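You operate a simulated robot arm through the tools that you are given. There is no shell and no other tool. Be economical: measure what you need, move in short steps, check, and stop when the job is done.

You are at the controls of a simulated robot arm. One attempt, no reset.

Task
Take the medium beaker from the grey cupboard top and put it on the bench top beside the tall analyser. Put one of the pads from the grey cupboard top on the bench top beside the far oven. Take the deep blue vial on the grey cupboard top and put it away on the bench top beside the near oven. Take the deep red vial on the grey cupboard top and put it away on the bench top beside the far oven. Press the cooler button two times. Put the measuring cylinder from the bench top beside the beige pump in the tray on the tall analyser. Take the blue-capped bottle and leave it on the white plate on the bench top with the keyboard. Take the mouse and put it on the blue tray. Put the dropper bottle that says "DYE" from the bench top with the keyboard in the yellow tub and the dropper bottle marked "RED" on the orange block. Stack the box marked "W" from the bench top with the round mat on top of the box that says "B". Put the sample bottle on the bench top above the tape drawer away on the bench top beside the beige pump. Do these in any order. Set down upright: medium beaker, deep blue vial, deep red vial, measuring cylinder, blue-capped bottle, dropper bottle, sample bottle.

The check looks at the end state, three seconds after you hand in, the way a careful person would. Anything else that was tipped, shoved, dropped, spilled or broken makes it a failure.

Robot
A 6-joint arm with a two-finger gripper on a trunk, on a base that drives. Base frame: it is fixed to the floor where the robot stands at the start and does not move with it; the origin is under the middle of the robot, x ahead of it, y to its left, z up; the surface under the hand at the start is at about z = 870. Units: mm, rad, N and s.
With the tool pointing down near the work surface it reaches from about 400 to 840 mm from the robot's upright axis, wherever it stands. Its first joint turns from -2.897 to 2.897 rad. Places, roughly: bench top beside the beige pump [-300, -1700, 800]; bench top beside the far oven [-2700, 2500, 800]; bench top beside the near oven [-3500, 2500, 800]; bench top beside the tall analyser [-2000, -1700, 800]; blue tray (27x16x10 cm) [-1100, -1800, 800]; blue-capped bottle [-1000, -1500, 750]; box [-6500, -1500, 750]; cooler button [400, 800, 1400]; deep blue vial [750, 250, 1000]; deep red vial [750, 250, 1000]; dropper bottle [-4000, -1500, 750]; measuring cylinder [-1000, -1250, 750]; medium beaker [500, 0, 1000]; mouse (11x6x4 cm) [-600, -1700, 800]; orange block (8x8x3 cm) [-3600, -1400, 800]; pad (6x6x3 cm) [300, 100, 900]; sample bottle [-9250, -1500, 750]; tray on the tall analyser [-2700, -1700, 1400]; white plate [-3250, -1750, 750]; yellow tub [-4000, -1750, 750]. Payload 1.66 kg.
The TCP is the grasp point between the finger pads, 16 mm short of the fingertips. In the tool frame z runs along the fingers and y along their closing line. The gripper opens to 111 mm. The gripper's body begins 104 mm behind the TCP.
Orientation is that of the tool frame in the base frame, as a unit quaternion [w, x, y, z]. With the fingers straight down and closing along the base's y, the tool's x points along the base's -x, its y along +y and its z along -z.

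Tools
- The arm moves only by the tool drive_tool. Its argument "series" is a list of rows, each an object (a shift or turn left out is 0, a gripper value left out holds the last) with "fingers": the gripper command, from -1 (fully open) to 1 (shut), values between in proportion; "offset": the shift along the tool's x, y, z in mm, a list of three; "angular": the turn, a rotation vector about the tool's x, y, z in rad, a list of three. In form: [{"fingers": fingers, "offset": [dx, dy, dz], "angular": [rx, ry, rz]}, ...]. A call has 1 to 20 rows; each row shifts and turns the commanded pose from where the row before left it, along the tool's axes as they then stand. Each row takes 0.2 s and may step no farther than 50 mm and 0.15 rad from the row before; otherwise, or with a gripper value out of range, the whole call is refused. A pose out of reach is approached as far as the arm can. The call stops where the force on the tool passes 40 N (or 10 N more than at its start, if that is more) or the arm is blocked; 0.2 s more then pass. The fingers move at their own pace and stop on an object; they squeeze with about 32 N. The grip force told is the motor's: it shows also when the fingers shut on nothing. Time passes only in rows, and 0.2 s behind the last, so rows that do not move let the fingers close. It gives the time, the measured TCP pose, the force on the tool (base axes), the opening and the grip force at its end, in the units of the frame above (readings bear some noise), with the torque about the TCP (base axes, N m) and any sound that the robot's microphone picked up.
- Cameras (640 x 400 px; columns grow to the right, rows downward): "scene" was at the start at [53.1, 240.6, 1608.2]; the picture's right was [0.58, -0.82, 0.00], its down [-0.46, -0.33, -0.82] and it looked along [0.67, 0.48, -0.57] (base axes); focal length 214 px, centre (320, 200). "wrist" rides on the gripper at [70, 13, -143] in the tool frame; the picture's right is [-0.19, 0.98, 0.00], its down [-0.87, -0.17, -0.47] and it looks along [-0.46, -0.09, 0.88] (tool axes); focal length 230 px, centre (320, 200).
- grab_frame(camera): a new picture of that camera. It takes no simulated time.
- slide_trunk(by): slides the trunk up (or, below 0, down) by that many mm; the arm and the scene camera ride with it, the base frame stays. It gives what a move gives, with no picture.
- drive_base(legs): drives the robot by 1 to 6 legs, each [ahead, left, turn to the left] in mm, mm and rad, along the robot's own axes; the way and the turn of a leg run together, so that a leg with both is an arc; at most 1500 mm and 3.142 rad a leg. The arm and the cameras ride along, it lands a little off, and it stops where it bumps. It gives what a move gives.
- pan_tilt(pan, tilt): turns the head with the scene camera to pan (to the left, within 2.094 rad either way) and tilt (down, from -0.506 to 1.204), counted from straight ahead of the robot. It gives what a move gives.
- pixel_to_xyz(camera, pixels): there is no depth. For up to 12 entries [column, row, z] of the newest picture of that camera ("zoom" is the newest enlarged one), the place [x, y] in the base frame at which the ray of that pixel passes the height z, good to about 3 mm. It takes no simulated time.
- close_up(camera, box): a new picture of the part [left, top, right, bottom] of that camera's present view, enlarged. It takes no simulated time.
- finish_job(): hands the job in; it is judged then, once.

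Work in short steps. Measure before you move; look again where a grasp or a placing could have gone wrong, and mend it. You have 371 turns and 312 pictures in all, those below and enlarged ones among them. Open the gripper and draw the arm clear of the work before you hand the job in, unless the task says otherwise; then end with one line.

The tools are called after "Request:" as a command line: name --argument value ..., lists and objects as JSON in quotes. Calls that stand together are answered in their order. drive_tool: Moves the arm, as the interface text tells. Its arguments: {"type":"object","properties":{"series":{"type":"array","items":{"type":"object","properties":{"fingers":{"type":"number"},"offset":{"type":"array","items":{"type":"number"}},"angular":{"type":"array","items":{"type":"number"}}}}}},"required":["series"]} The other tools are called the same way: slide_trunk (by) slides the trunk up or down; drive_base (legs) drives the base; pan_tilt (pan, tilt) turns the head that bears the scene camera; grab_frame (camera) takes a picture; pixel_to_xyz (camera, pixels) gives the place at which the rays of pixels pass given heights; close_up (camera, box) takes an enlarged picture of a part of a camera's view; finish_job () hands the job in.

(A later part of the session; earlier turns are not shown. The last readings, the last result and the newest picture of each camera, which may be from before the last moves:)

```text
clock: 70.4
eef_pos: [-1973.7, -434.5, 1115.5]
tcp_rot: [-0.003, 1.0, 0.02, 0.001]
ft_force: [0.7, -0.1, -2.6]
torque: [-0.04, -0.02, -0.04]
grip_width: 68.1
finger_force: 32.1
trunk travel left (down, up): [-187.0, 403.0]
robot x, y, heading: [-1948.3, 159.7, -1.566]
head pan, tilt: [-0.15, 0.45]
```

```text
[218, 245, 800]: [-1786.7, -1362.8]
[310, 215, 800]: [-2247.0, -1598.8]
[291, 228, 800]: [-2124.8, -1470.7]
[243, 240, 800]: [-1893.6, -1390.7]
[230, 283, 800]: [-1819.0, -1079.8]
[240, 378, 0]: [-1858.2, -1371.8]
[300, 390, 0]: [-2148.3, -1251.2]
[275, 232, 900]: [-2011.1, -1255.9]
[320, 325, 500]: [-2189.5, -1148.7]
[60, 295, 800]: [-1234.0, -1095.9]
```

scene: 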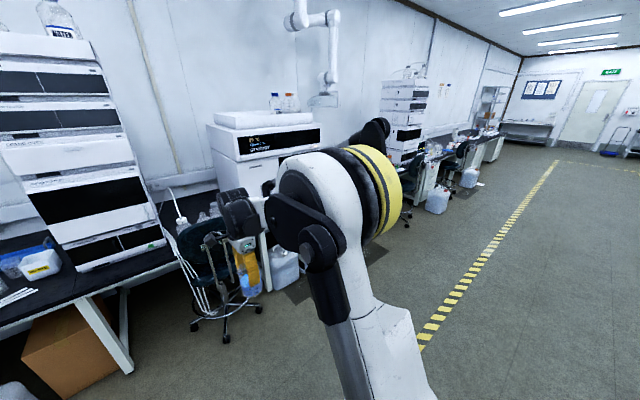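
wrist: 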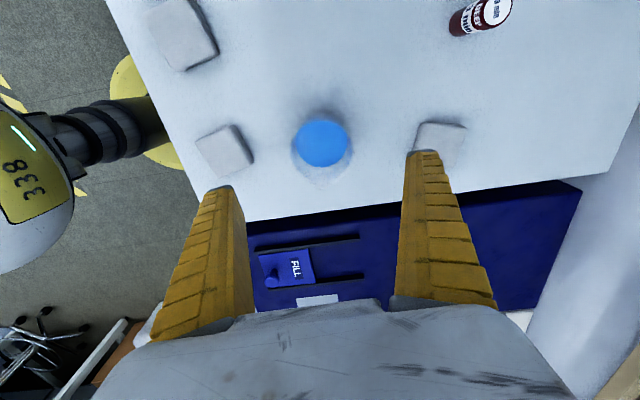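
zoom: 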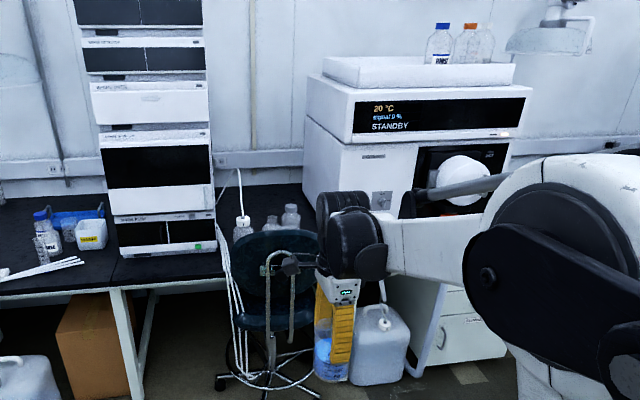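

I go closer: 500 mm ahead and a bit right, then look with both cameras.

Request:
drive_base --legs '[[500, -60, 0]]'

Request:
pan_tilt --pan -0.1 --tilt 0.7

Request:
grab_frame --camera "scene"

Request:
grab_frame --camera "wrist"

```text
clock: 73.4
eef_pos: [-2029.7, -943.4, 1115.4]
tcp_rot: [-0.003, 1.0, 0.021, 0.001]
ft_force: [-0.3, 0.0, -3.0]
torque: [0.03, 0.02, 0.0]
grip_width: 68.4
finger_force: 32.4
trunk travel left (down, up): [-187.0, 403.0]
robot x, y, heading: [-2008.3, -348.2, -1.561]
head pan, tilt: [-0.15, 0.45]
```

```text
clock: 74.2
eef_pos: [-2030.4, -942.1, 1114.6]
tcp_rot: [-0.003, 1.0, 0.022, 0.001]
ft_force: [-0.4, 0.3, -3.9]
torque: [-0.03, 0.0, 0.04]
grip_width: 68.5
finger_force: 32.4
trunk travel left (down, up): [-187.0, 403.0]
robot x, y, heading: [-2011.9, -348.2, -1.564]
head pan, tilt: [-0.099, 0.7]
```

```text
276 pictures are left
```

scene: 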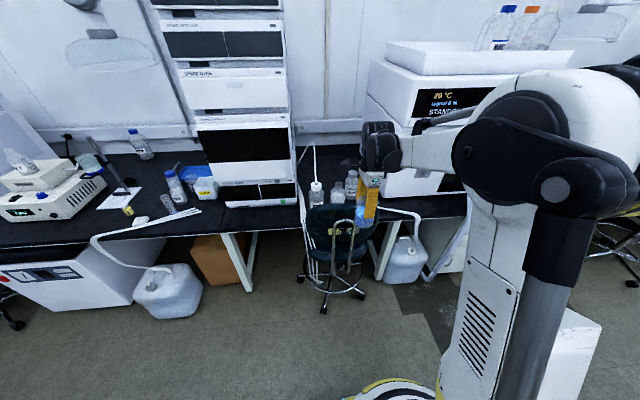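

```text
275 pictures are left
```

wrist: 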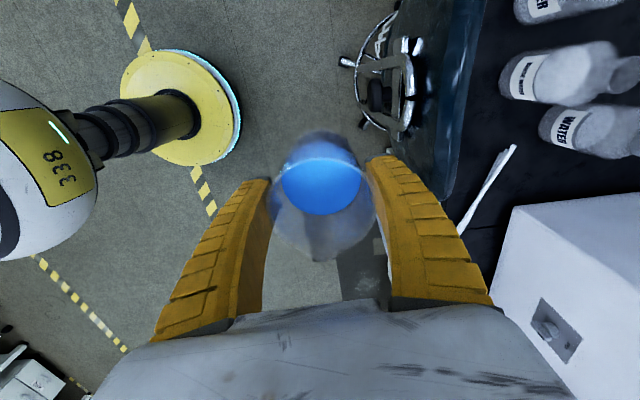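

I zoom in on the bench area in scene and turn the gripper back so the wrist camera looks ahead.

Request:
close_up --camera "scene" --box '[280, 130, 480, 260]'

Request:
drive_tool --series '[{"angular": [0, 0, -0.1428]}, {"angular": [0, 0, -0.1428]}, {"angular": [0, 0, -0.1428]}, {"angular": [0, 0, -0.1428]}, {"angular": [0, 0, -0.1428]}, {"angular": [0, 0, -0.1428]}, {"angular": [0, 0, -0.1428]}, {"angular": [0, 0, -0.1428]}, {"angular": [0, 0, -0.1428]}, {"angular": [0, 0, -0.1428]}, {"angular": [0, 0, -0.1428]}]'

Request:
grab_frame --camera "wrist"

```text
3.08 times, centred on (380, 195) of scene
```

zoom: 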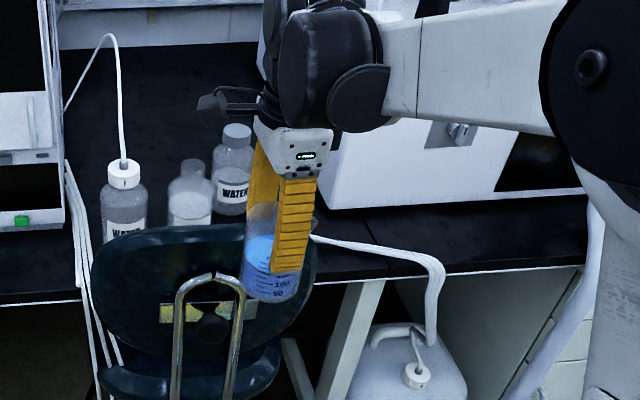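

```text
clock: 76.5
eef_pos: [-2029.5, -943.2, 1116.7]
tcp_rot: [0.0, 0.691, 0.723, 0.003]
ft_force: [-0.4, 0.5, -2.7]
torque: [0.02, 0.0, 0.01]
grip_width: 68.3
finger_force: 32.2
trunk travel left (down, up): [-187.0, 403.0]
robot x, y, heading: [-2004.3, -347.8, -1.563]
head pan, tilt: [-0.099, 0.7]
```

```text
273 pictures are left
```

wrist: 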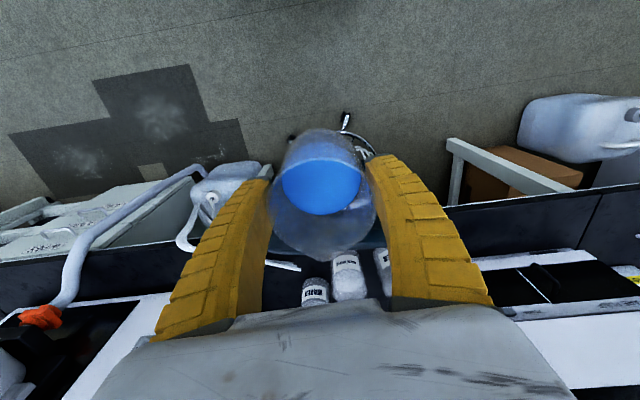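

I triangulate the bench height from its front edge in both views.

Request:
pixel_to_xyz --camera "zoom" --pixels '[[480, 272, 750], [480, 272, 780], [480, 272, 800], [40, 303, 780], [40, 303, 750]]'

Request:
pixel_to_xyz --camera "wrist" --pixels '[[470, 204, 750], [470, 204, 780], [470, 204, 800], [100, 257, 750], [100, 257, 780], [100, 257, 800], [315, 290, 800], [348, 275, 800], [283, 267, 780], [383, 262, 800], [260, 275, 780]]'

```text
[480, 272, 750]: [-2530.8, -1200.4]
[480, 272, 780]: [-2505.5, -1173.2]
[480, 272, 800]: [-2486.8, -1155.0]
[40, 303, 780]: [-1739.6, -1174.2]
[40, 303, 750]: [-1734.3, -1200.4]
```

```text
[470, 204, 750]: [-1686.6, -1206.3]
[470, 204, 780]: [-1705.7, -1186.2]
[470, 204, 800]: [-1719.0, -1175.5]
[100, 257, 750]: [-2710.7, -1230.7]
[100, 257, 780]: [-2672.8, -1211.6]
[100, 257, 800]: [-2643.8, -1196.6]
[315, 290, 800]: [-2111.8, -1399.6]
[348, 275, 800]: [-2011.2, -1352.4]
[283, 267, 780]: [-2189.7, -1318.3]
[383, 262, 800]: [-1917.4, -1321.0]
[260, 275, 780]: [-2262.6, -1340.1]
```

Bench top ≈ z 750, front edge y ≈ −1205. I raise the trunk to get a better overview of the free spots.

Request:
slide_trunk --by 350

Request:
pan_tilt --pan -0.25 --tilt 0.85

Request:
close_up --camera "scene" --box '[240, 60, 480, 240]'

Request:
grab_frame --camera "wrist"

```text
clock: 80.0
eef_pos: [-2030.0, -943.1, 1465.8]
tcp_rot: [-0.001, 0.692, 0.722, 0.003]
ft_force: [-0.3, -0.2, -2.8]
torque: [0.0, -0.01, 0.0]
grip_width: 68.6
finger_force: 32.4
trunk travel left (down, up): [-537.0, 53.0]
robot x, y, heading: [-2005.3, -351.4, -1.561]
head pan, tilt: [-0.099, 0.7]
```

```text
clock: 80.7
eef_pos: [-2029.8, -943.1, 1466.3]
tcp_rot: [-0.002, 0.691, 0.723, 0.002]
ft_force: [0.6, -0.1, -1.9]
torque: [-0.04, 0.01, 0.0]
grip_width: 68.8
finger_force: 31.9
trunk travel left (down, up): [-537.0, 53.0]
robot x, y, heading: [-2011.0, -348.2, -1.567]
head pan, tilt: [-0.25, 0.85]
```

```text
2.22 times, centred on (360, 150) of scene
```

zoom: 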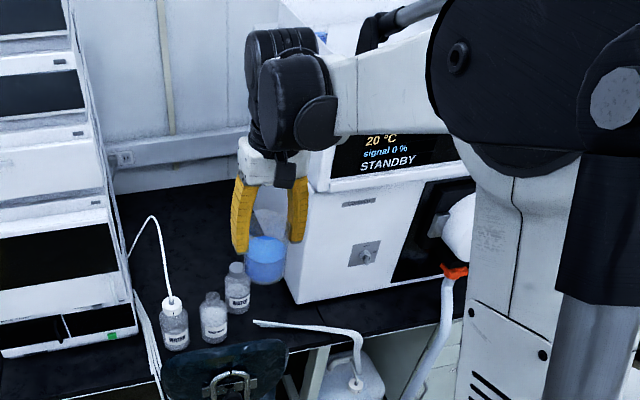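

```text
271 pictures are left
```

wrist: 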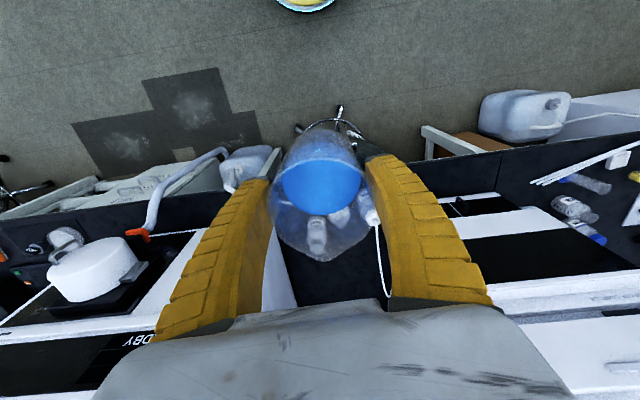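

I measure candidate spots behind the bottles and the obstacles around.

Request:
pixel_to_xyz --camera "zoom" --pixels '[[170, 345, 750], [213, 340, 750], [238, 308, 750], [237, 265, 880], [205, 270, 750], [200, 240, 750], [290, 300, 750], [130, 290, 750], [120, 190, 750], [255, 322, 760], [225, 350, 900], [173, 300, 900]]'

Request:
grab_frame --camera "scene"

```text
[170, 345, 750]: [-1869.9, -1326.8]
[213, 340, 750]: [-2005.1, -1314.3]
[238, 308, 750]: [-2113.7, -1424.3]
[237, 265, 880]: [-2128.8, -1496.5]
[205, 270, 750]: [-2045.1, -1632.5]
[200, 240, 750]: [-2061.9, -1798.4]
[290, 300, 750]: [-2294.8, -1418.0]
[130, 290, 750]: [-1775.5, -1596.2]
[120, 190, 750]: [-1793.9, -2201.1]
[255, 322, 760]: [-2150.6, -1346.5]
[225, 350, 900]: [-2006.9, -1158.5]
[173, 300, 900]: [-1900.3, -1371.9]
```

```text
270 pictures are left
```

scene: 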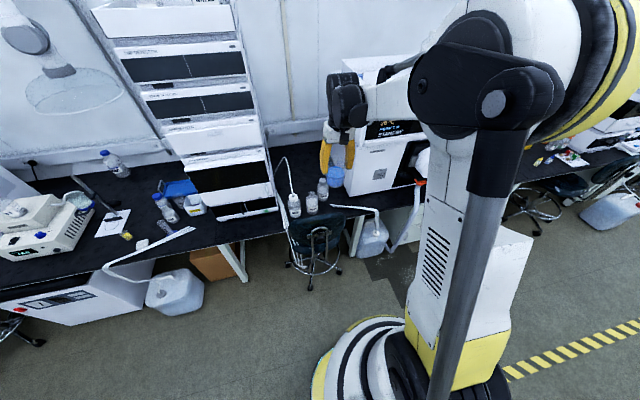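

The free area behind the bottles around (−2010,−1530) suits. I check the chair's feet and my base's extent on the floor.

Request:
pixel_to_xyz --camera "scene" --pixels '[[310, 290, 0], [339, 272, 0], [289, 264, 0], [316, 385, 30], [315, 215, 900], [375, 255, 0], [350, 255, 0], [300, 215, 900]]'

```text
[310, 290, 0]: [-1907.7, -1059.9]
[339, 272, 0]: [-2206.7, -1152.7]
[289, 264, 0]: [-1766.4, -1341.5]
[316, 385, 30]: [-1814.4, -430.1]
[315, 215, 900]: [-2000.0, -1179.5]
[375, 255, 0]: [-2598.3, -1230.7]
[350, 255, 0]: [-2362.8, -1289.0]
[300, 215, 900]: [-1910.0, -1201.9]
```

Chair foot nearest at (−1908,−1060), base radius ≈210: I can stand at y≈−740. I drive ahead 390.

Request:
drive_base --legs '[[390, -40, 0]]'

Request:
drive_tool --series '[{"offset": [-40, 0, 0]}, {"offset": [-40, 0, 0]}, {"offset": [-40, 0, 0]}, {"offset": [-40, 0, 0]}, {"offset": [-30, 0, 0]}]'

Request:
grab_frame --camera "wrist"

```text
clock: 83.1
eef_pos: [-2067.0, -1336.5, 1466.0]
tcp_rot: [-0.002, 0.692, 0.722, 0.002]
ft_force: [0.6, -0.8, -2.4]
torque: [0.0, 0.02, -0.02]
grip_width: 68.4
finger_force: 31.9
trunk travel left (down, up): [-537.0, 53.0]
robot x, y, heading: [-2044.3, -740.6, -1.565]
head pan, tilt: [-0.25, 0.85]
```

```text
clock: 84.3
eef_pos: [-2058.5, -1524.9, 1464.5]
tcp_rot: [-0.001, 0.692, 0.722, 0.002]
ft_force: [-1.0, -0.3, -2.4]
torque: [0.06, -0.01, 0.01]
grip_width: 68.0
finger_force: 32.1
trunk travel left (down, up): [-537.0, 53.0]
robot x, y, heading: [-2046.9, -743.5, -1.562]
head pan, tilt: [-0.25, 0.85]
```

```text
269 pictures are left
```

wrist: 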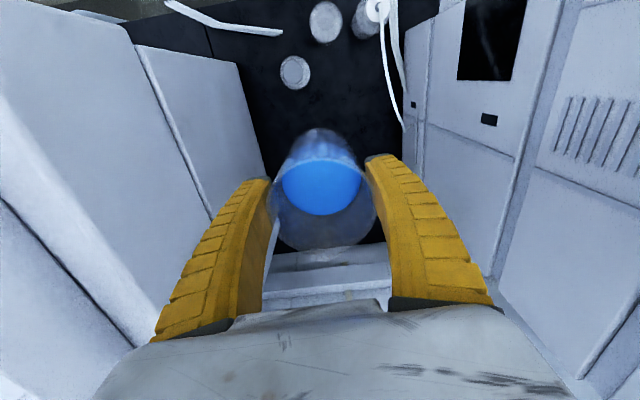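

I shift left 40 mm, then lower the trunk 500 mm.

Request:
drive_tool --series '[{"offset": [0, 20, 0]}, {"offset": [0, 20, 0]}, {}]'

Request:
slide_trunk --by -500

Request:
grab_frame --camera "wrist"

Request:
grab_frame --camera "scene"

```text
clock: 85.1
eef_pos: [-2019.9, -1524.4, 1465.8]
tcp_rot: [-0.001, 0.692, 0.722, 0.003]
ft_force: [-0.3, 0.1, -2.2]
torque: [0.01, -0.03, 0.0]
grip_width: 68.4
finger_force: 31.7
trunk travel left (down, up): [-537.0, 53.0]
robot x, y, heading: [-2045.4, -743.3, -1.563]
head pan, tilt: [-0.25, 0.85]
```

```text
refused: -500 is not a number from -400 to 400
```

```text
268 pictures are left
```

wrist: 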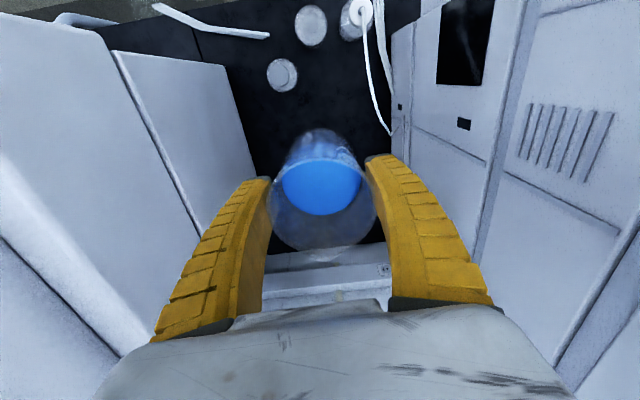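

```text
267 pictures are left
```

scene: 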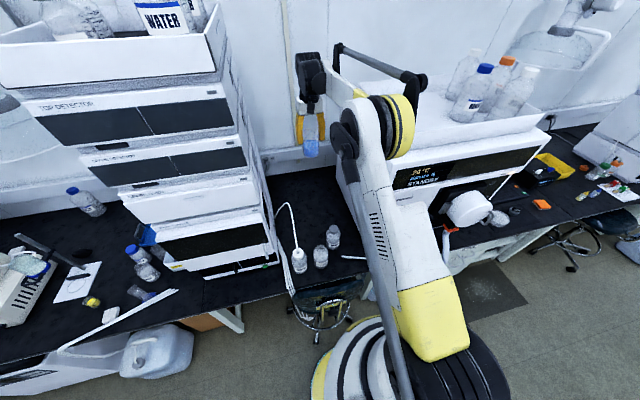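

Clear. I lower the trunk 400 mm.

Request:
slide_trunk --by -400

Request:
grab_frame --camera "wrist"

Request:
grab_frame --camera "scene"

```text
clock: 89.0
eef_pos: [-2020.3, -1524.1, 1064.8]
tcp_rot: [-0.001, 0.691, 0.722, 0.002]
ft_force: [0.2, 0.3, -3.1]
torque: [0.04, 0.04, 0.01]
grip_width: 68.7
finger_force: 32.0
trunk travel left (down, up): [-137.0, 453.0]
robot x, y, heading: [-2049.9, -744.1, -1.568]
head pan, tilt: [-0.25, 0.85]
```

```text
266 pictures are left
```

wrist: 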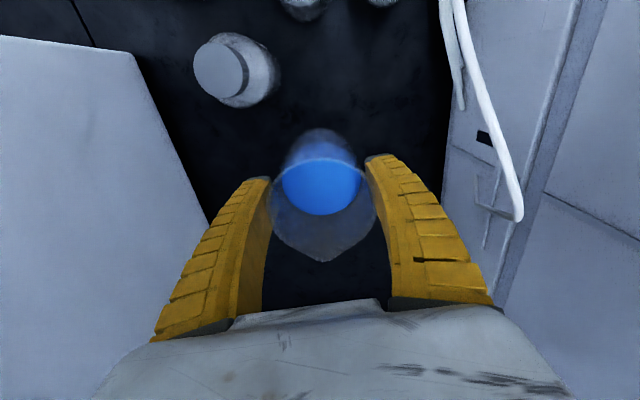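

```text
265 pictures are left
```

scene: 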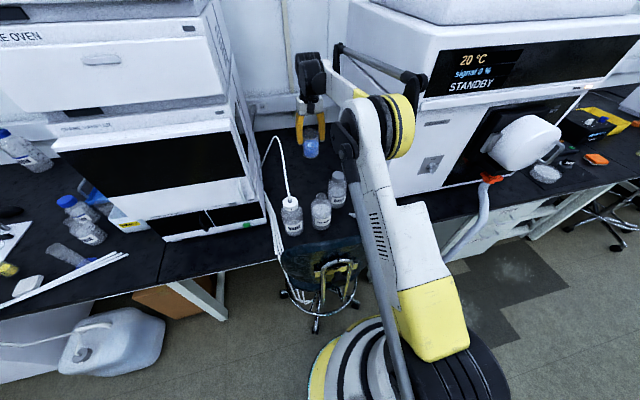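

Clear around. I lower to about 25 mm above the bench, then feel down.

Request:
drive_tool --series '[{"offset": [0, 0, 40]}, {"offset": [0, 0, 45]}, {"offset": [0, 0, 45]}, {"offset": [0, 0, 45]}, {"offset": [0, 0, 45]}, {"offset": [0, 0, 20]}, {}]'

Request:
drive_tool --series '[{"offset": [0, 0, 8]}, {"offset": [0, 0, 5]}, {"offset": [0, 0, 4]}, {"offset": [0, 0, 3]}, {}]'

Request:
close_up --camera "scene" --box '[260, 90, 380, 210]'

```text
clock: 90.6
eef_pos: [-2019.1, -1520.3, 824.6]
tcp_rot: [0.0, 0.692, 0.722, 0.002]
ft_force: [-0.5, -0.8, 19.9]
torque: [0.05, 0.03, -0.07]
grip_width: 68.5
finger_force: 32.1
trunk travel left (down, up): [-137.0, 453.0]
robot x, y, heading: [-2045.8, -747.8, -1.562]
head pan, tilt: [-0.25, 0.85]
```

```text
clock: 91.8
eef_pos: [-2017.8, -1521.6, 807.1]
tcp_rot: [0.0, 0.691, 0.722, 0.002]
ft_force: [5.8, 0.3, 20.8]
torque: [-0.16, -0.08, 0.05]
grip_width: 68.8
finger_force: 31.8
trunk travel left (down, up): [-137.0, 453.0]
robot x, y, heading: [-2047.9, -743.2, -1.566]
head pan, tilt: [-0.25, 0.85]
```

```text
3.33 times, centred on (320, 150) of scene
```

zoom: 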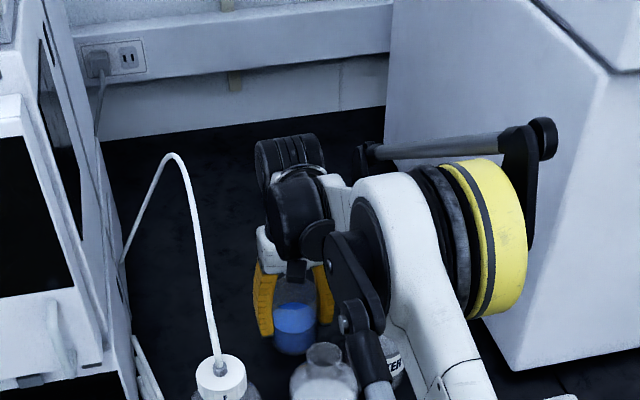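

Contact force ~20 N: the beaker rests on the bench (bench top is a bit higher than I thought, the beaker slid a little in the grip). I open gently and look.

Request:
drive_tool --series '[{"fingers": 0.2}, {"fingers": 0.0}, {"fingers": -0.3}, {"fingers": -0.8}, {}]'

Request:
grab_frame --camera "wrist"

Request:
close_up --camera "scene" --box '[260, 90, 380, 210]'

```text
clock: 93.0
eef_pos: [-2020.3, -1522.5, 805.0]
tcp_rot: [-0.002, 0.692, 0.722, 0.003]
ft_force: [-0.4, -0.3, -0.7]
torque: [-0.02, 0.0, 0.02]
grip_width: 100.7
finger_force: 0.6
trunk travel left (down, up): [-137.0, 453.0]
robot x, y, heading: [-2048.3, -743.6, -1.565]
head pan, tilt: [-0.25, 0.85]
```

```text
263 pictures are left
```

wrist: 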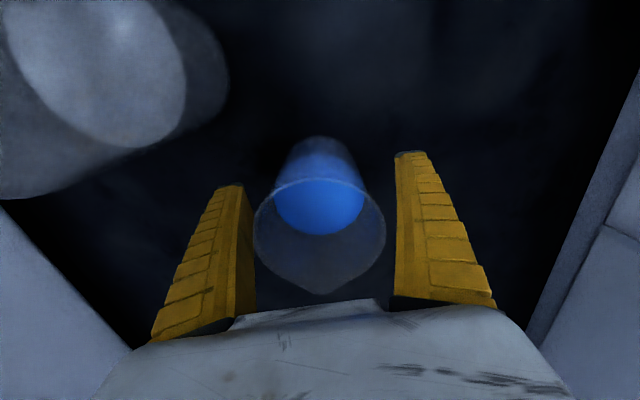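

```text
3.33 times, centred on (320, 150) of scene
```

zoom: 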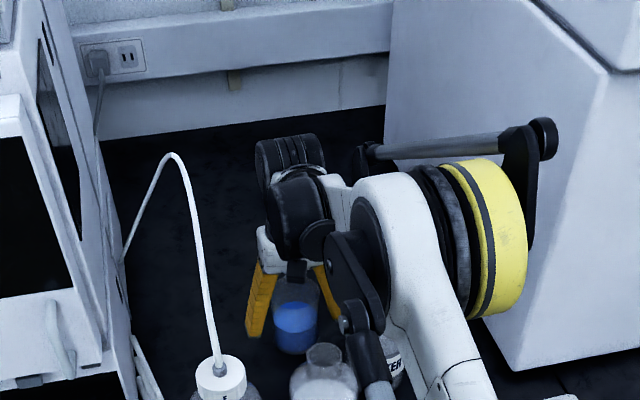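

The beaker stands upright on the bench. I rise straight up 300 mm and back away.

Request:
drive_tool --series '[{"offset": [0, 0, -20], "fingers": -0.9}, {"offset": [0, 0, -40]}, {"offset": [0, 0, -50]}, {"offset": [0, 0, -50]}, {"offset": [0, 0, -50]}, {"offset": [0, 0, -50]}, {"offset": [0, 0, -40]}, {}]'

Request:
close_up --camera "wrist" --box '[120, 0, 520, 250]'

Request:
pixel_to_xyz --camera "zoom" --pixels '[[320, 200, 780]]'

```text
clock: 94.8
eef_pos: [-2019.7, -1523.3, 1107.4]
tcp_rot: [-0.001, 0.691, 0.722, 0.001]
ft_force: [0.7, -0.3, -0.6]
torque: [-0.03, -0.01, -0.04]
grip_width: 105.8
finger_force: 0.4
trunk travel left (down, up): [-137.0, 453.0]
robot x, y, heading: [-2046.0, -742.8, -1.569]
head pan, tilt: [-0.25, 0.85]
```

```text
1.60 times, centred on (320, 125) of wrist
```

zoom: 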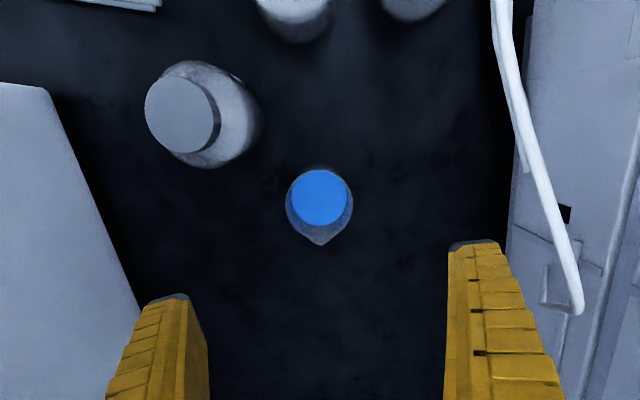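

```text
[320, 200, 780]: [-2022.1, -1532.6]
```

All standing. I retract, back off and shift to the beige pump area.

Request:
drive_base --legs '[[-400, 0, 0], [0, 1040, 0]]'

Request:
pan_tilt --pan 0.0 --tilt 0.7

Request:
grab_frame --camera "scene"

Request:
grab_frame --camera "wrist"

```text
clock: 102.3
eef_pos: [-942.2, -1116.9, 1106.5]
tcp_rot: [-0.001, 0.686, 0.728, 0.003]
ft_force: [0.4, 1.1, -0.2]
torque: [0.02, 0.01, 0.01]
grip_width: 105.8
finger_force: 0.7
trunk travel left (down, up): [-137.0, 453.0]
robot x, y, heading: [-981.3, -338.8, -1.548]
head pan, tilt: [-0.25, 0.85]
```

```text
clock: 103.1
eef_pos: [-942.3, -1115.9, 1107.4]
tcp_rot: [-0.001, 0.686, 0.728, 0.001]
ft_force: [0.0, 0.3, 0.1]
torque: [0.02, 0.01, 0.05]
grip_width: 105.5
finger_force: 0.1
trunk travel left (down, up): [-137.0, 453.0]
robot x, y, heading: [-983.1, -332.9, -1.545]
head pan, tilt: [0.0, 0.7]
```

```text
260 pictures are left
```

scene: 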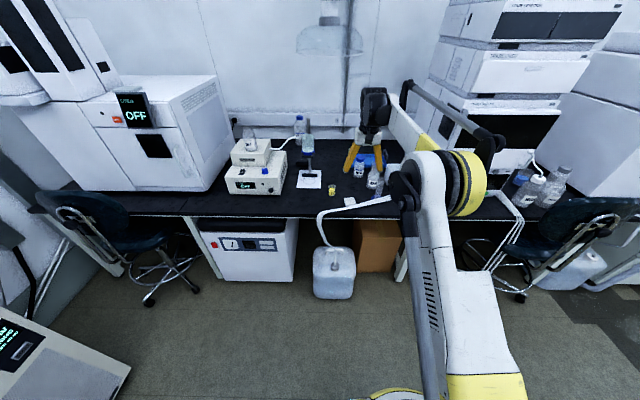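

```text
259 pictures are left
```

wrist: 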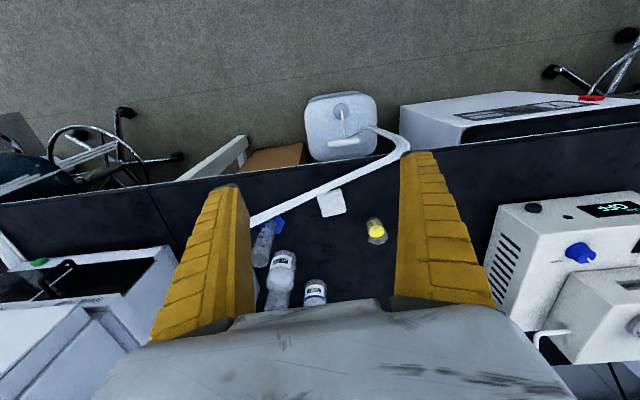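

I enlarge the region with bottles, cylinder and tray in both cameras.

Request:
close_up --camera "scene" --box '[225, 100, 405, 215]'

Request:
close_up --camera "wrist" --box '[230, 180, 420, 310]'

```text
3.48 times, centred on (315, 158) of scene
```

zoom: 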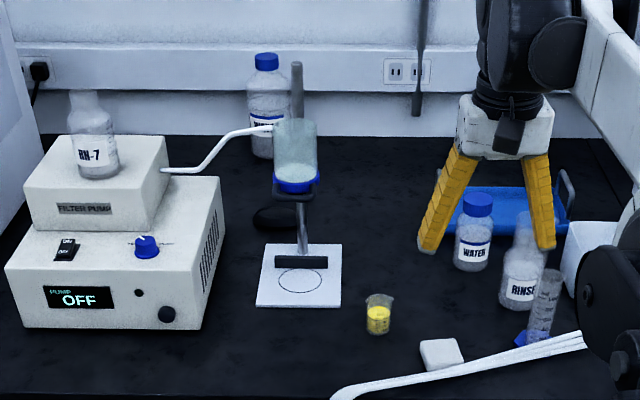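

```text
3.08 times, centred on (325, 245) of wrist
```

zoom: 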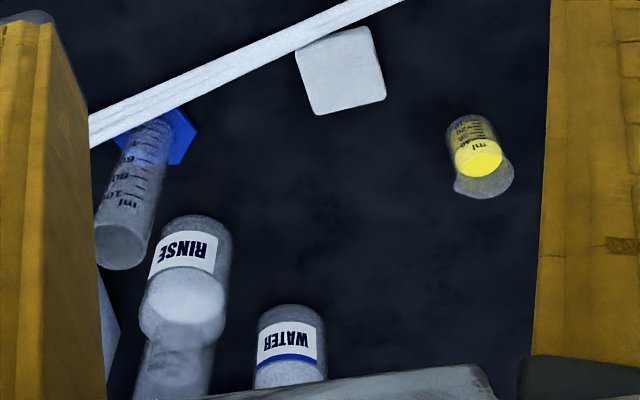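

The cylinder (blue hex base), RINSE and WATER bottles, tray and black mouse are visible. I triangulate the bench height via the white pad and get positions.

Request:
pixel_to_xyz --camera "zoom" --pixels '[[372, 28, 750], [372, 28, 770], [372, 28, 790], [180, 140, 780], [120, 255, 850], [120, 255, 900], [290, 372, 850], [185, 310, 900]]'

Request:
close_up --camera "scene" --box '[325, 140, 405, 215]'

```text
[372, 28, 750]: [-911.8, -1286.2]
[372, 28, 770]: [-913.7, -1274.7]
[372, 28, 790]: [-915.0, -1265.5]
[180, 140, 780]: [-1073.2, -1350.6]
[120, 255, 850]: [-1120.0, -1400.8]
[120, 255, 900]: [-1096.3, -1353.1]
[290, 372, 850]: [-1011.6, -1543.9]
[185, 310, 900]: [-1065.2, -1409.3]
```

```text
5.33 times, centred on (365, 178) of scene
```

zoom: 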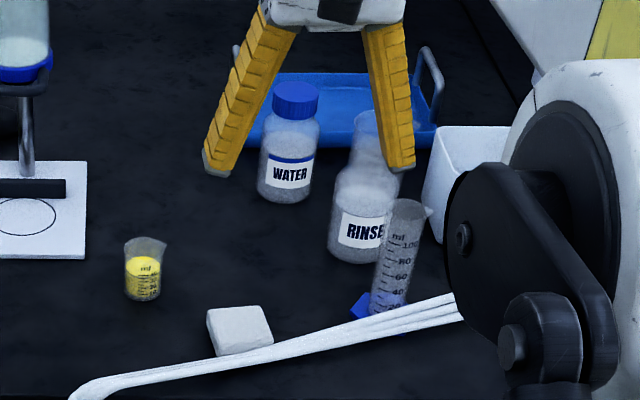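

Request:
pixel_to_xyz --camera "zoom" --pixels '[[214, 356, 750], [214, 356, 770], [214, 356, 790], [208, 318, 790], [375, 310, 780], [406, 203, 900], [406, 203, 930], [284, 198, 770], [295, 92, 880], [358, 250, 770]]'

```text
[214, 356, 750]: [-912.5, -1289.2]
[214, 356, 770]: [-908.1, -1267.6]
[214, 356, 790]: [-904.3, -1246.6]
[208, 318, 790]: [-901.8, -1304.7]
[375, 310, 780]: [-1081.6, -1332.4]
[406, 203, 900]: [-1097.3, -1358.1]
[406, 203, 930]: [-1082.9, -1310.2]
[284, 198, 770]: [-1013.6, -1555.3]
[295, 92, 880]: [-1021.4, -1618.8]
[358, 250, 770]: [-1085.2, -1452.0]
```

Cylinder top ≈ (−1096,−1352, 903). I check floor obstacles (jug, chair) and the tub's near edge before closing in.

Request:
pixel_to_xyz --camera "scene" --pixels '[[333, 298, 0], [314, 295, 0], [355, 296, 0], [520, 298, 0], [470, 265, 0], [215, 275, 0]]'

Request:
pixel_to_xyz --camera "zoom" --pixels '[[432, 240, 778], [436, 130, 850], [284, 198, 778], [358, 255, 778], [360, 120, 950]]'

```text
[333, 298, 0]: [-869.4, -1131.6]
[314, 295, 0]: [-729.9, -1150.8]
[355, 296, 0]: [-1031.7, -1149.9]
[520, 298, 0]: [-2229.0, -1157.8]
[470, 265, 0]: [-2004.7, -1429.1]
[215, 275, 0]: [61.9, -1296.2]
```

```text
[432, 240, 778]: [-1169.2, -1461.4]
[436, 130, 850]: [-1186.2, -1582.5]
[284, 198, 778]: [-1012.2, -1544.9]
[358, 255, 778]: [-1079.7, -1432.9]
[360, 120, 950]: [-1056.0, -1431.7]
```

I retract the arm 300 mm, then drive ahead 365 and right 60.

Request:
drive_tool --series '[{"offset": [50, 0, 0]}, {"offset": [50, 0, 0]}, {"offset": [50, 0, 0]}, {"offset": [50, 0, 0]}, {"offset": [50, 0, 0]}, {"offset": [50, 0, 0]}, {"fingers": -0.3}]'

Request:
drive_base --legs '[[365, -60, -0.023]]'

Request:
grab_frame --camera "wrist"

Request:
grab_frame --camera "scene"

```text
clock: 104.7
eef_pos: [-959.1, -814.5, 1109.0]
tcp_rot: [-0.001, 0.687, 0.727, 0.002]
ft_force: [0.3, -0.6, -0.3]
torque: [-0.01, 0.02, 0.01]
grip_width: 73.7
finger_force: 1.2
trunk travel left (down, up): [-137.0, 453.0]
robot x, y, heading: [-983.4, -335.1, -1.552]
head pan, tilt: [0.0, 0.7]
```

```text
clock: 107.1
eef_pos: [-1032.6, -1183.8, 1109.8]
tcp_rot: [-0.001, 0.697, 0.717, 0.003]
ft_force: [0.4, 0.4, 0.4]
torque: [0.03, 0.04, -0.02]
grip_width: 73.7
finger_force: 1.1
trunk travel left (down, up): [-137.0, 453.0]
robot x, y, heading: [-1038.7, -708.2, -1.583]
head pan, tilt: [0.0, 0.7]
```

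```text
255 pictures are left
```

wrist: 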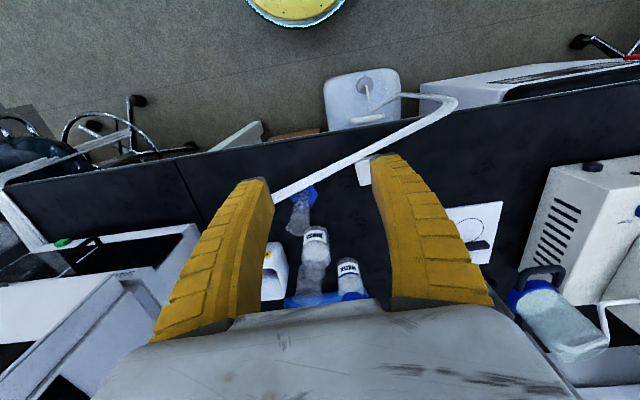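

```text
254 pictures are left
```

scene: 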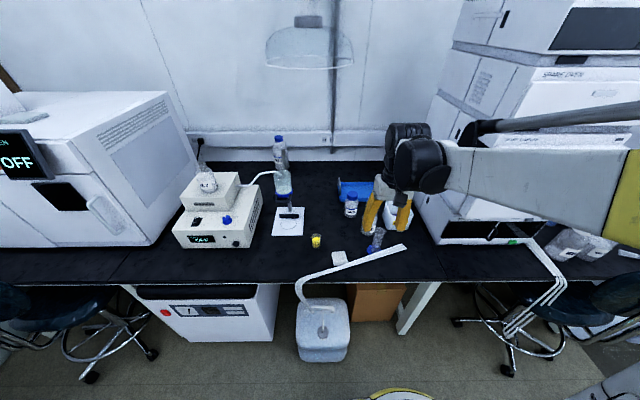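

I move over near the cylinder at z≈1000 and look.

Request:
drive_tool --series '[{"offset": [-40, -16, -10]}, {"offset": [-40, -16, 0]}, {"offset": [-40, -16, 20]}, {"offset": [-20, -16, 40]}, {"offset": [0, 0, 40]}, {}]'

Request:
grab_frame --camera "wrist"

Request:
close_up --camera "scene" --box '[330, 130, 450, 270]'

```text
clock: 108.5
eef_pos: [-1090.3, -1325.2, 1018.8]
tcp_rot: [-0.001, 0.697, 0.717, 0.002]
ft_force: [0.4, 0.0, -0.4]
torque: [-0.03, -0.04, -0.01]
grip_width: 73.7
finger_force: 1.2
trunk travel left (down, up): [-137.0, 453.0]
robot x, y, heading: [-1040.7, -697.8, -1.579]
head pan, tilt: [0.0, 0.7]
```

```text
253 pictures are left
```

wrist: 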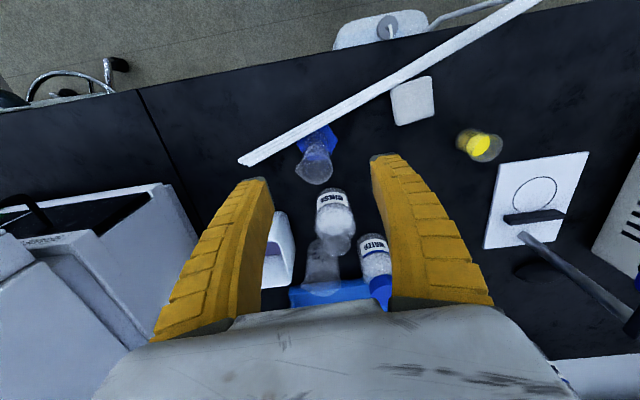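

```text
2.86 times, centred on (390, 200) of scene
```

zoom: 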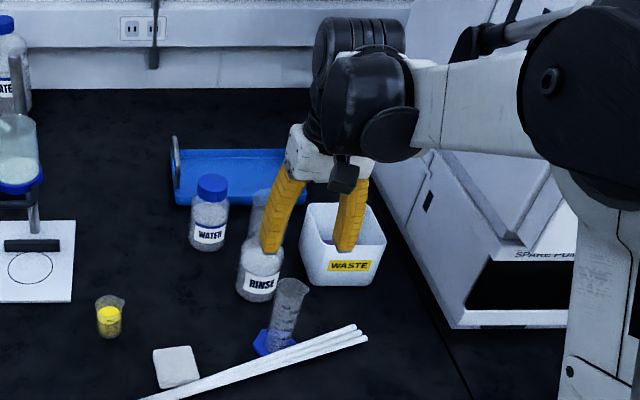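

I enlarge the cylinder in the wrist view to fix its rim and base.

Request:
close_up --camera "wrist" --box '[270, 110, 350, 200]'

Request:
pixel_to_xyz --camera "wrist" --pixels '[[314, 172, 905], [295, 172, 905], [333, 172, 905], [318, 138, 785], [320, 220, 880]]'

Request:
pixel_to_xyz --camera "zoom" --pixels '[[314, 170, 905], [318, 138, 785]]'

```text
4.44 times, centred on (310, 155) of wrist
```

zoom: 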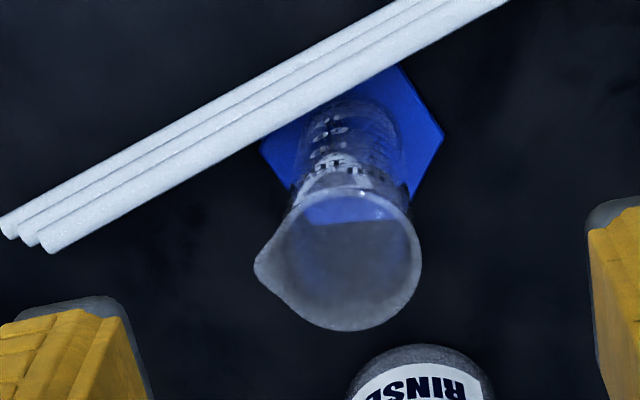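

```text
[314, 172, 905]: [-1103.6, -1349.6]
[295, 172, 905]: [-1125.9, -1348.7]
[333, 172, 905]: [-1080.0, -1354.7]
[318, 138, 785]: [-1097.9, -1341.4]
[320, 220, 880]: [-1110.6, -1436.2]
```

```text
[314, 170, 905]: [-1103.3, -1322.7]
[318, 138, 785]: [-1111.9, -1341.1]
```

Cylinder centre ≈ (−1100,−1346), spout toward −x, tubes crossing its base's front-left corner, RINSE right behind. I rotate the gripper 57°, narrow the opening, and descend to z≈860.

Request:
drive_tool --series '[{"offset": [-21, -10, 0], "fingers": -0.05}, {"angular": [0, 0, 0.143]}, {"angular": [0, 0, 0.143]}, {"angular": [0, 0, 0.143]}, {"angular": [0, 0, 0.143]}, {"angular": [0, 0, 0.143]}, {"angular": [0, 0, 0.143]}, {"angular": [0, 0, 0.142]}, {"offset": [0, 0, 45]}, {}]'

Request:
grab_frame --camera "wrist"

Request:
close_up --camera "scene" --box '[330, 170, 430, 270]'

```text
clock: 110.7
eef_pos: [-1101.3, -1347.9, 973.0]
tcp_rot: [-0.003, 0.956, 0.295, 0.002]
ft_force: [-0.9, 0.4, 0.9]
torque: [-0.04, -0.02, 0.01]
grip_width: 60.3
finger_force: 0.7
trunk travel left (down, up): [-137.0, 453.0]
robot x, y, heading: [-1037.9, -705.0, -1.58]
head pan, tilt: [0.0, 0.7]
```

```text
250 pictures are left
```

wrist: 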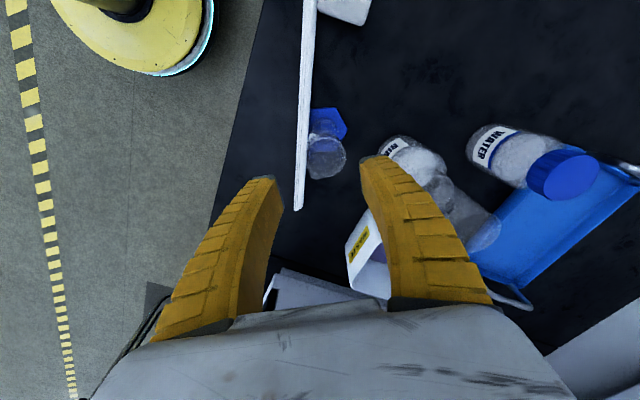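

```text
4.00 times, centred on (380, 220) of scene
```

zoom: 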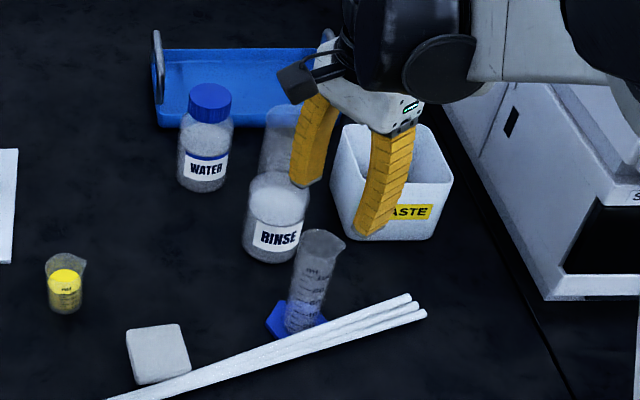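

Request:
close_up --camera "wrist" --box '[260, 90, 400, 190]'

Request:
pixel_to_xyz --camera "wrist" --pixels '[[326, 158, 905], [328, 124, 785], [420, 162, 900]]'

```text
4.00 times, centred on (330, 140) of wrist
```

zoom: 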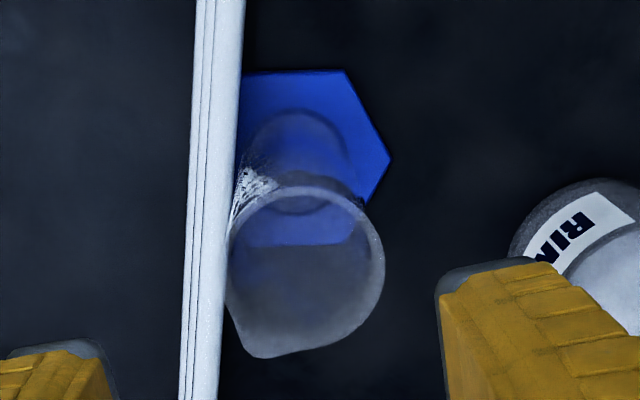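

```text
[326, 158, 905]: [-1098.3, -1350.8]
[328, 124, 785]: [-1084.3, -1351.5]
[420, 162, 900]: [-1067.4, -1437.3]
```

The tubes may be raised above the bench; I triangulate their free end: wrist (299,208) vs enlarged scene.

Request:
pixel_to_xyz --camera "wrist" --pixels '[[299, 207, 780], [299, 207, 820], [299, 207, 860], [309, 2, 780], [309, 2, 820]]'

Request:
close_up --camera "scene" --box '[330, 170, 450, 270]'

Request:
pixel_to_xyz --camera "zoom" --pixels '[[392, 315, 780], [392, 315, 820], [392, 315, 860]]'

```text
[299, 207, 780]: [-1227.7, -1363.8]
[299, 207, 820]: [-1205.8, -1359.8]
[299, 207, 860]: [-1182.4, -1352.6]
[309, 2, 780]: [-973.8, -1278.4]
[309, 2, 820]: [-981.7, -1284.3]
```

```text
4.00 times, centred on (390, 220) of scene
```

zoom: 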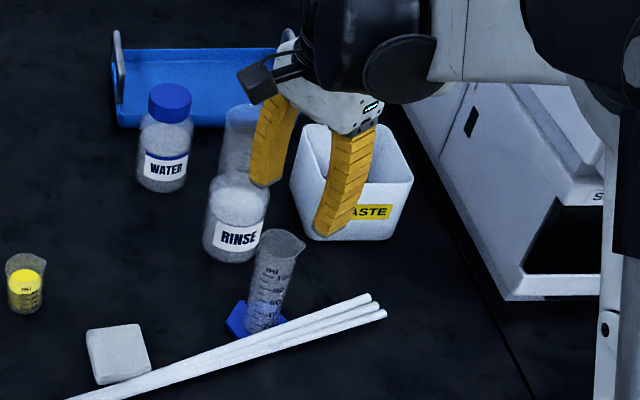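

```text
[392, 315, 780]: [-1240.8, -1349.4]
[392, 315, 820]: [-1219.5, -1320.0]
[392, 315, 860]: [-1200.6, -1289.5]
```

Tubes lie on the bench. The cylinder is centred between the fingers; I descend to z≈862 and close gently.

Request:
drive_tool --series '[{"offset": [0, 0, 40]}, {"offset": [0, 0, 40]}, {"offset": [0, 0, 31]}, {"fingers": 0.2}, {"fingers": 0.4}, {"fingers": 0.6}, {"fingers": 1}, {}]'

Request:
close_up --camera "scene" --box '[330, 170, 450, 270]'

Request:
grab_frame --camera "wrist"

```text
clock: 112.5
eef_pos: [-1101.8, -1344.5, 861.5]
tcp_rot: [-0.002, 0.955, 0.296, 0.001]
ft_force: [-1.6, -1.1, 4.4]
torque: [-0.07, 0.36, 0.08]
grip_width: 34.4
finger_force: 32.0
trunk travel left (down, up): [-137.0, 453.0]
robot x, y, heading: [-1038.6, -706.4, -1.577]
head pan, tilt: [0.0, 0.7]
```

```text
4.00 times, centred on (390, 220) of scene
```

zoom: 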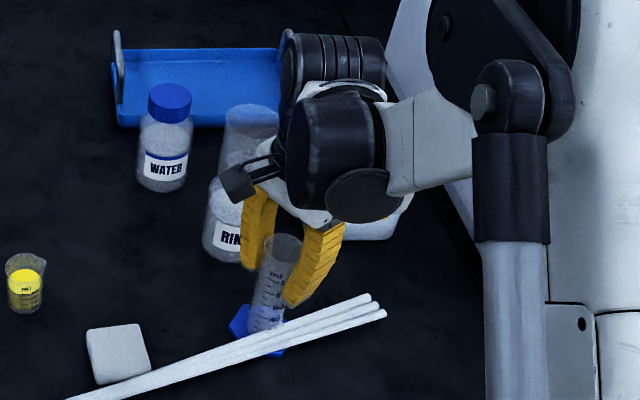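

```text
245 pictures are left
```

wrist: 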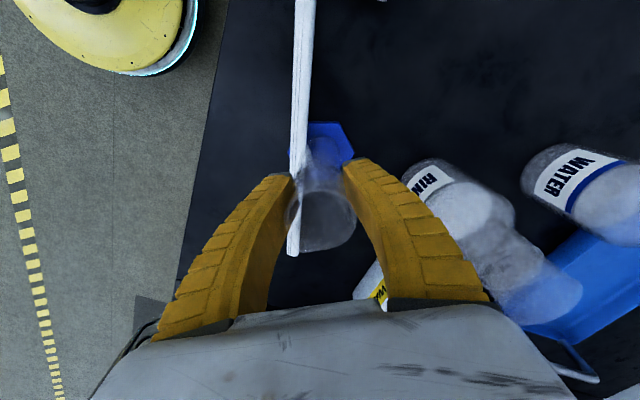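

The base now seems to show on both sides of the tubes; I zoom in before moving.

Request:
close_up --camera "scene" --box '[360, 215, 420, 265]'

Request:
close_up --camera "wrist" --box '[260, 80, 400, 260]'

```text
8.00 times, centred on (390, 240) of scene
```

zoom: 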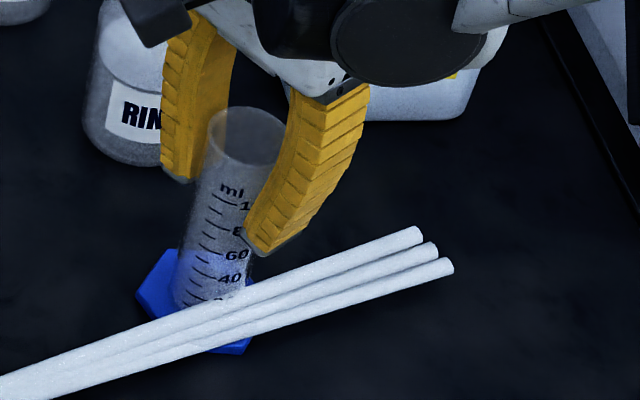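

```text
2.22 times, centred on (330, 170) of wrist
```

zoom: 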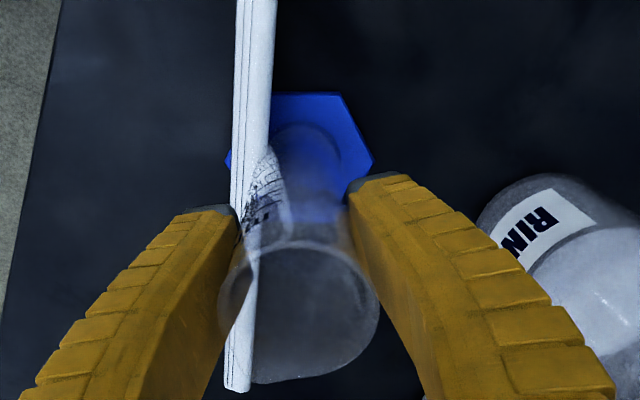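

The tubes (unmoved) hover over the base's front. I slide the cylinder +x/−y by ~85 mm to clear them before lifting.

Request:
drive_tool --series '[{"offset": [8, 7.2, 0]}, {"offset": [8, 7.2, 0]}, {"offset": [16, 14.5, 0]}, {"offset": [16, 14.5, 0]}, {"offset": [16, 14.5, 0]}, {}]'

Request:
close_up --camera "scene" --box '[340, 195, 430, 265]'

```text
clock: 113.9
eef_pos: [-1015.5, -1357.5, 863.0]
tcp_rot: [-0.004, 0.955, 0.295, 0.001]
ft_force: [-0.1, -0.4, -0.1]
torque: [0.0, -0.02, -0.03]
grip_width: 32.7
finger_force: 32.3
trunk travel left (down, up): [-137.0, 453.0]
robot x, y, heading: [-1037.1, -704.3, -1.578]
head pan, tilt: [0.0, 0.7]
```

```text
5.71 times, centred on (385, 230) of scene
```

zoom: 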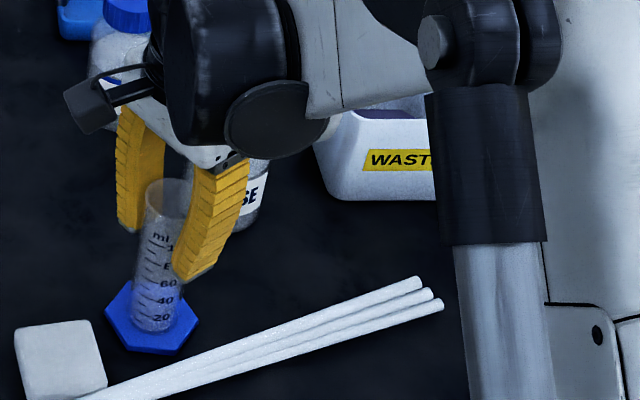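

Free of the tubes, which did not move. I lift 200 mm and check the grip.

Request:
drive_tool --series '[{"offset": [0, 0, -15]}, {"offset": [0, 0, -25]}, {"offset": [0, 0, -40]}, {"offset": [0, 0, -50]}, {"offset": [0, 0, -50]}, {"offset": [0, 0, -50]}, {}]'

Request:
grab_frame --camera "scene"

Request:
grab_frame --camera "wrist"

```text
clock: 115.5
eef_pos: [-1017.0, -1357.4, 1093.0]
tcp_rot: [-0.002, 0.955, 0.296, 0.002]
ft_force: [0.1, 0.6, -0.8]
torque: [-0.01, 0.0, 0.04]
grip_width: 32.2
finger_force: 32.1
trunk travel left (down, up): [-137.0, 453.0]
robot x, y, heading: [-1040.1, -702.2, -1.579]
head pan, tilt: [0.0, 0.7]
```

```text
241 pictures are left
```

scene: 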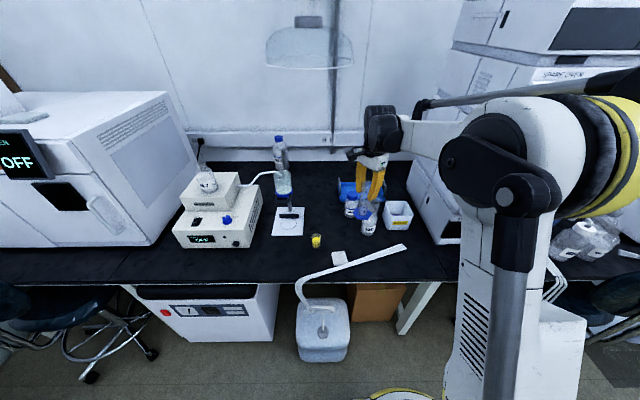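

```text
240 pictures are left
```

wrist: 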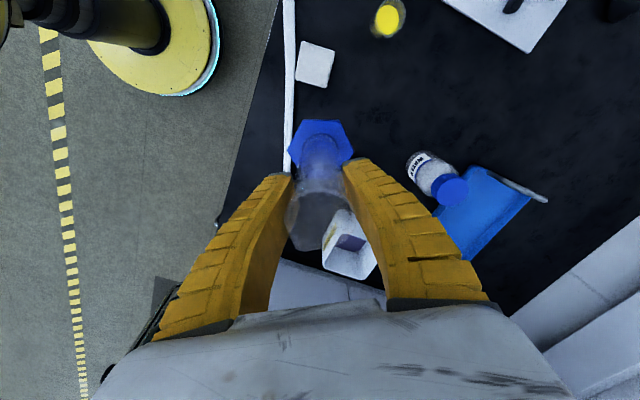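

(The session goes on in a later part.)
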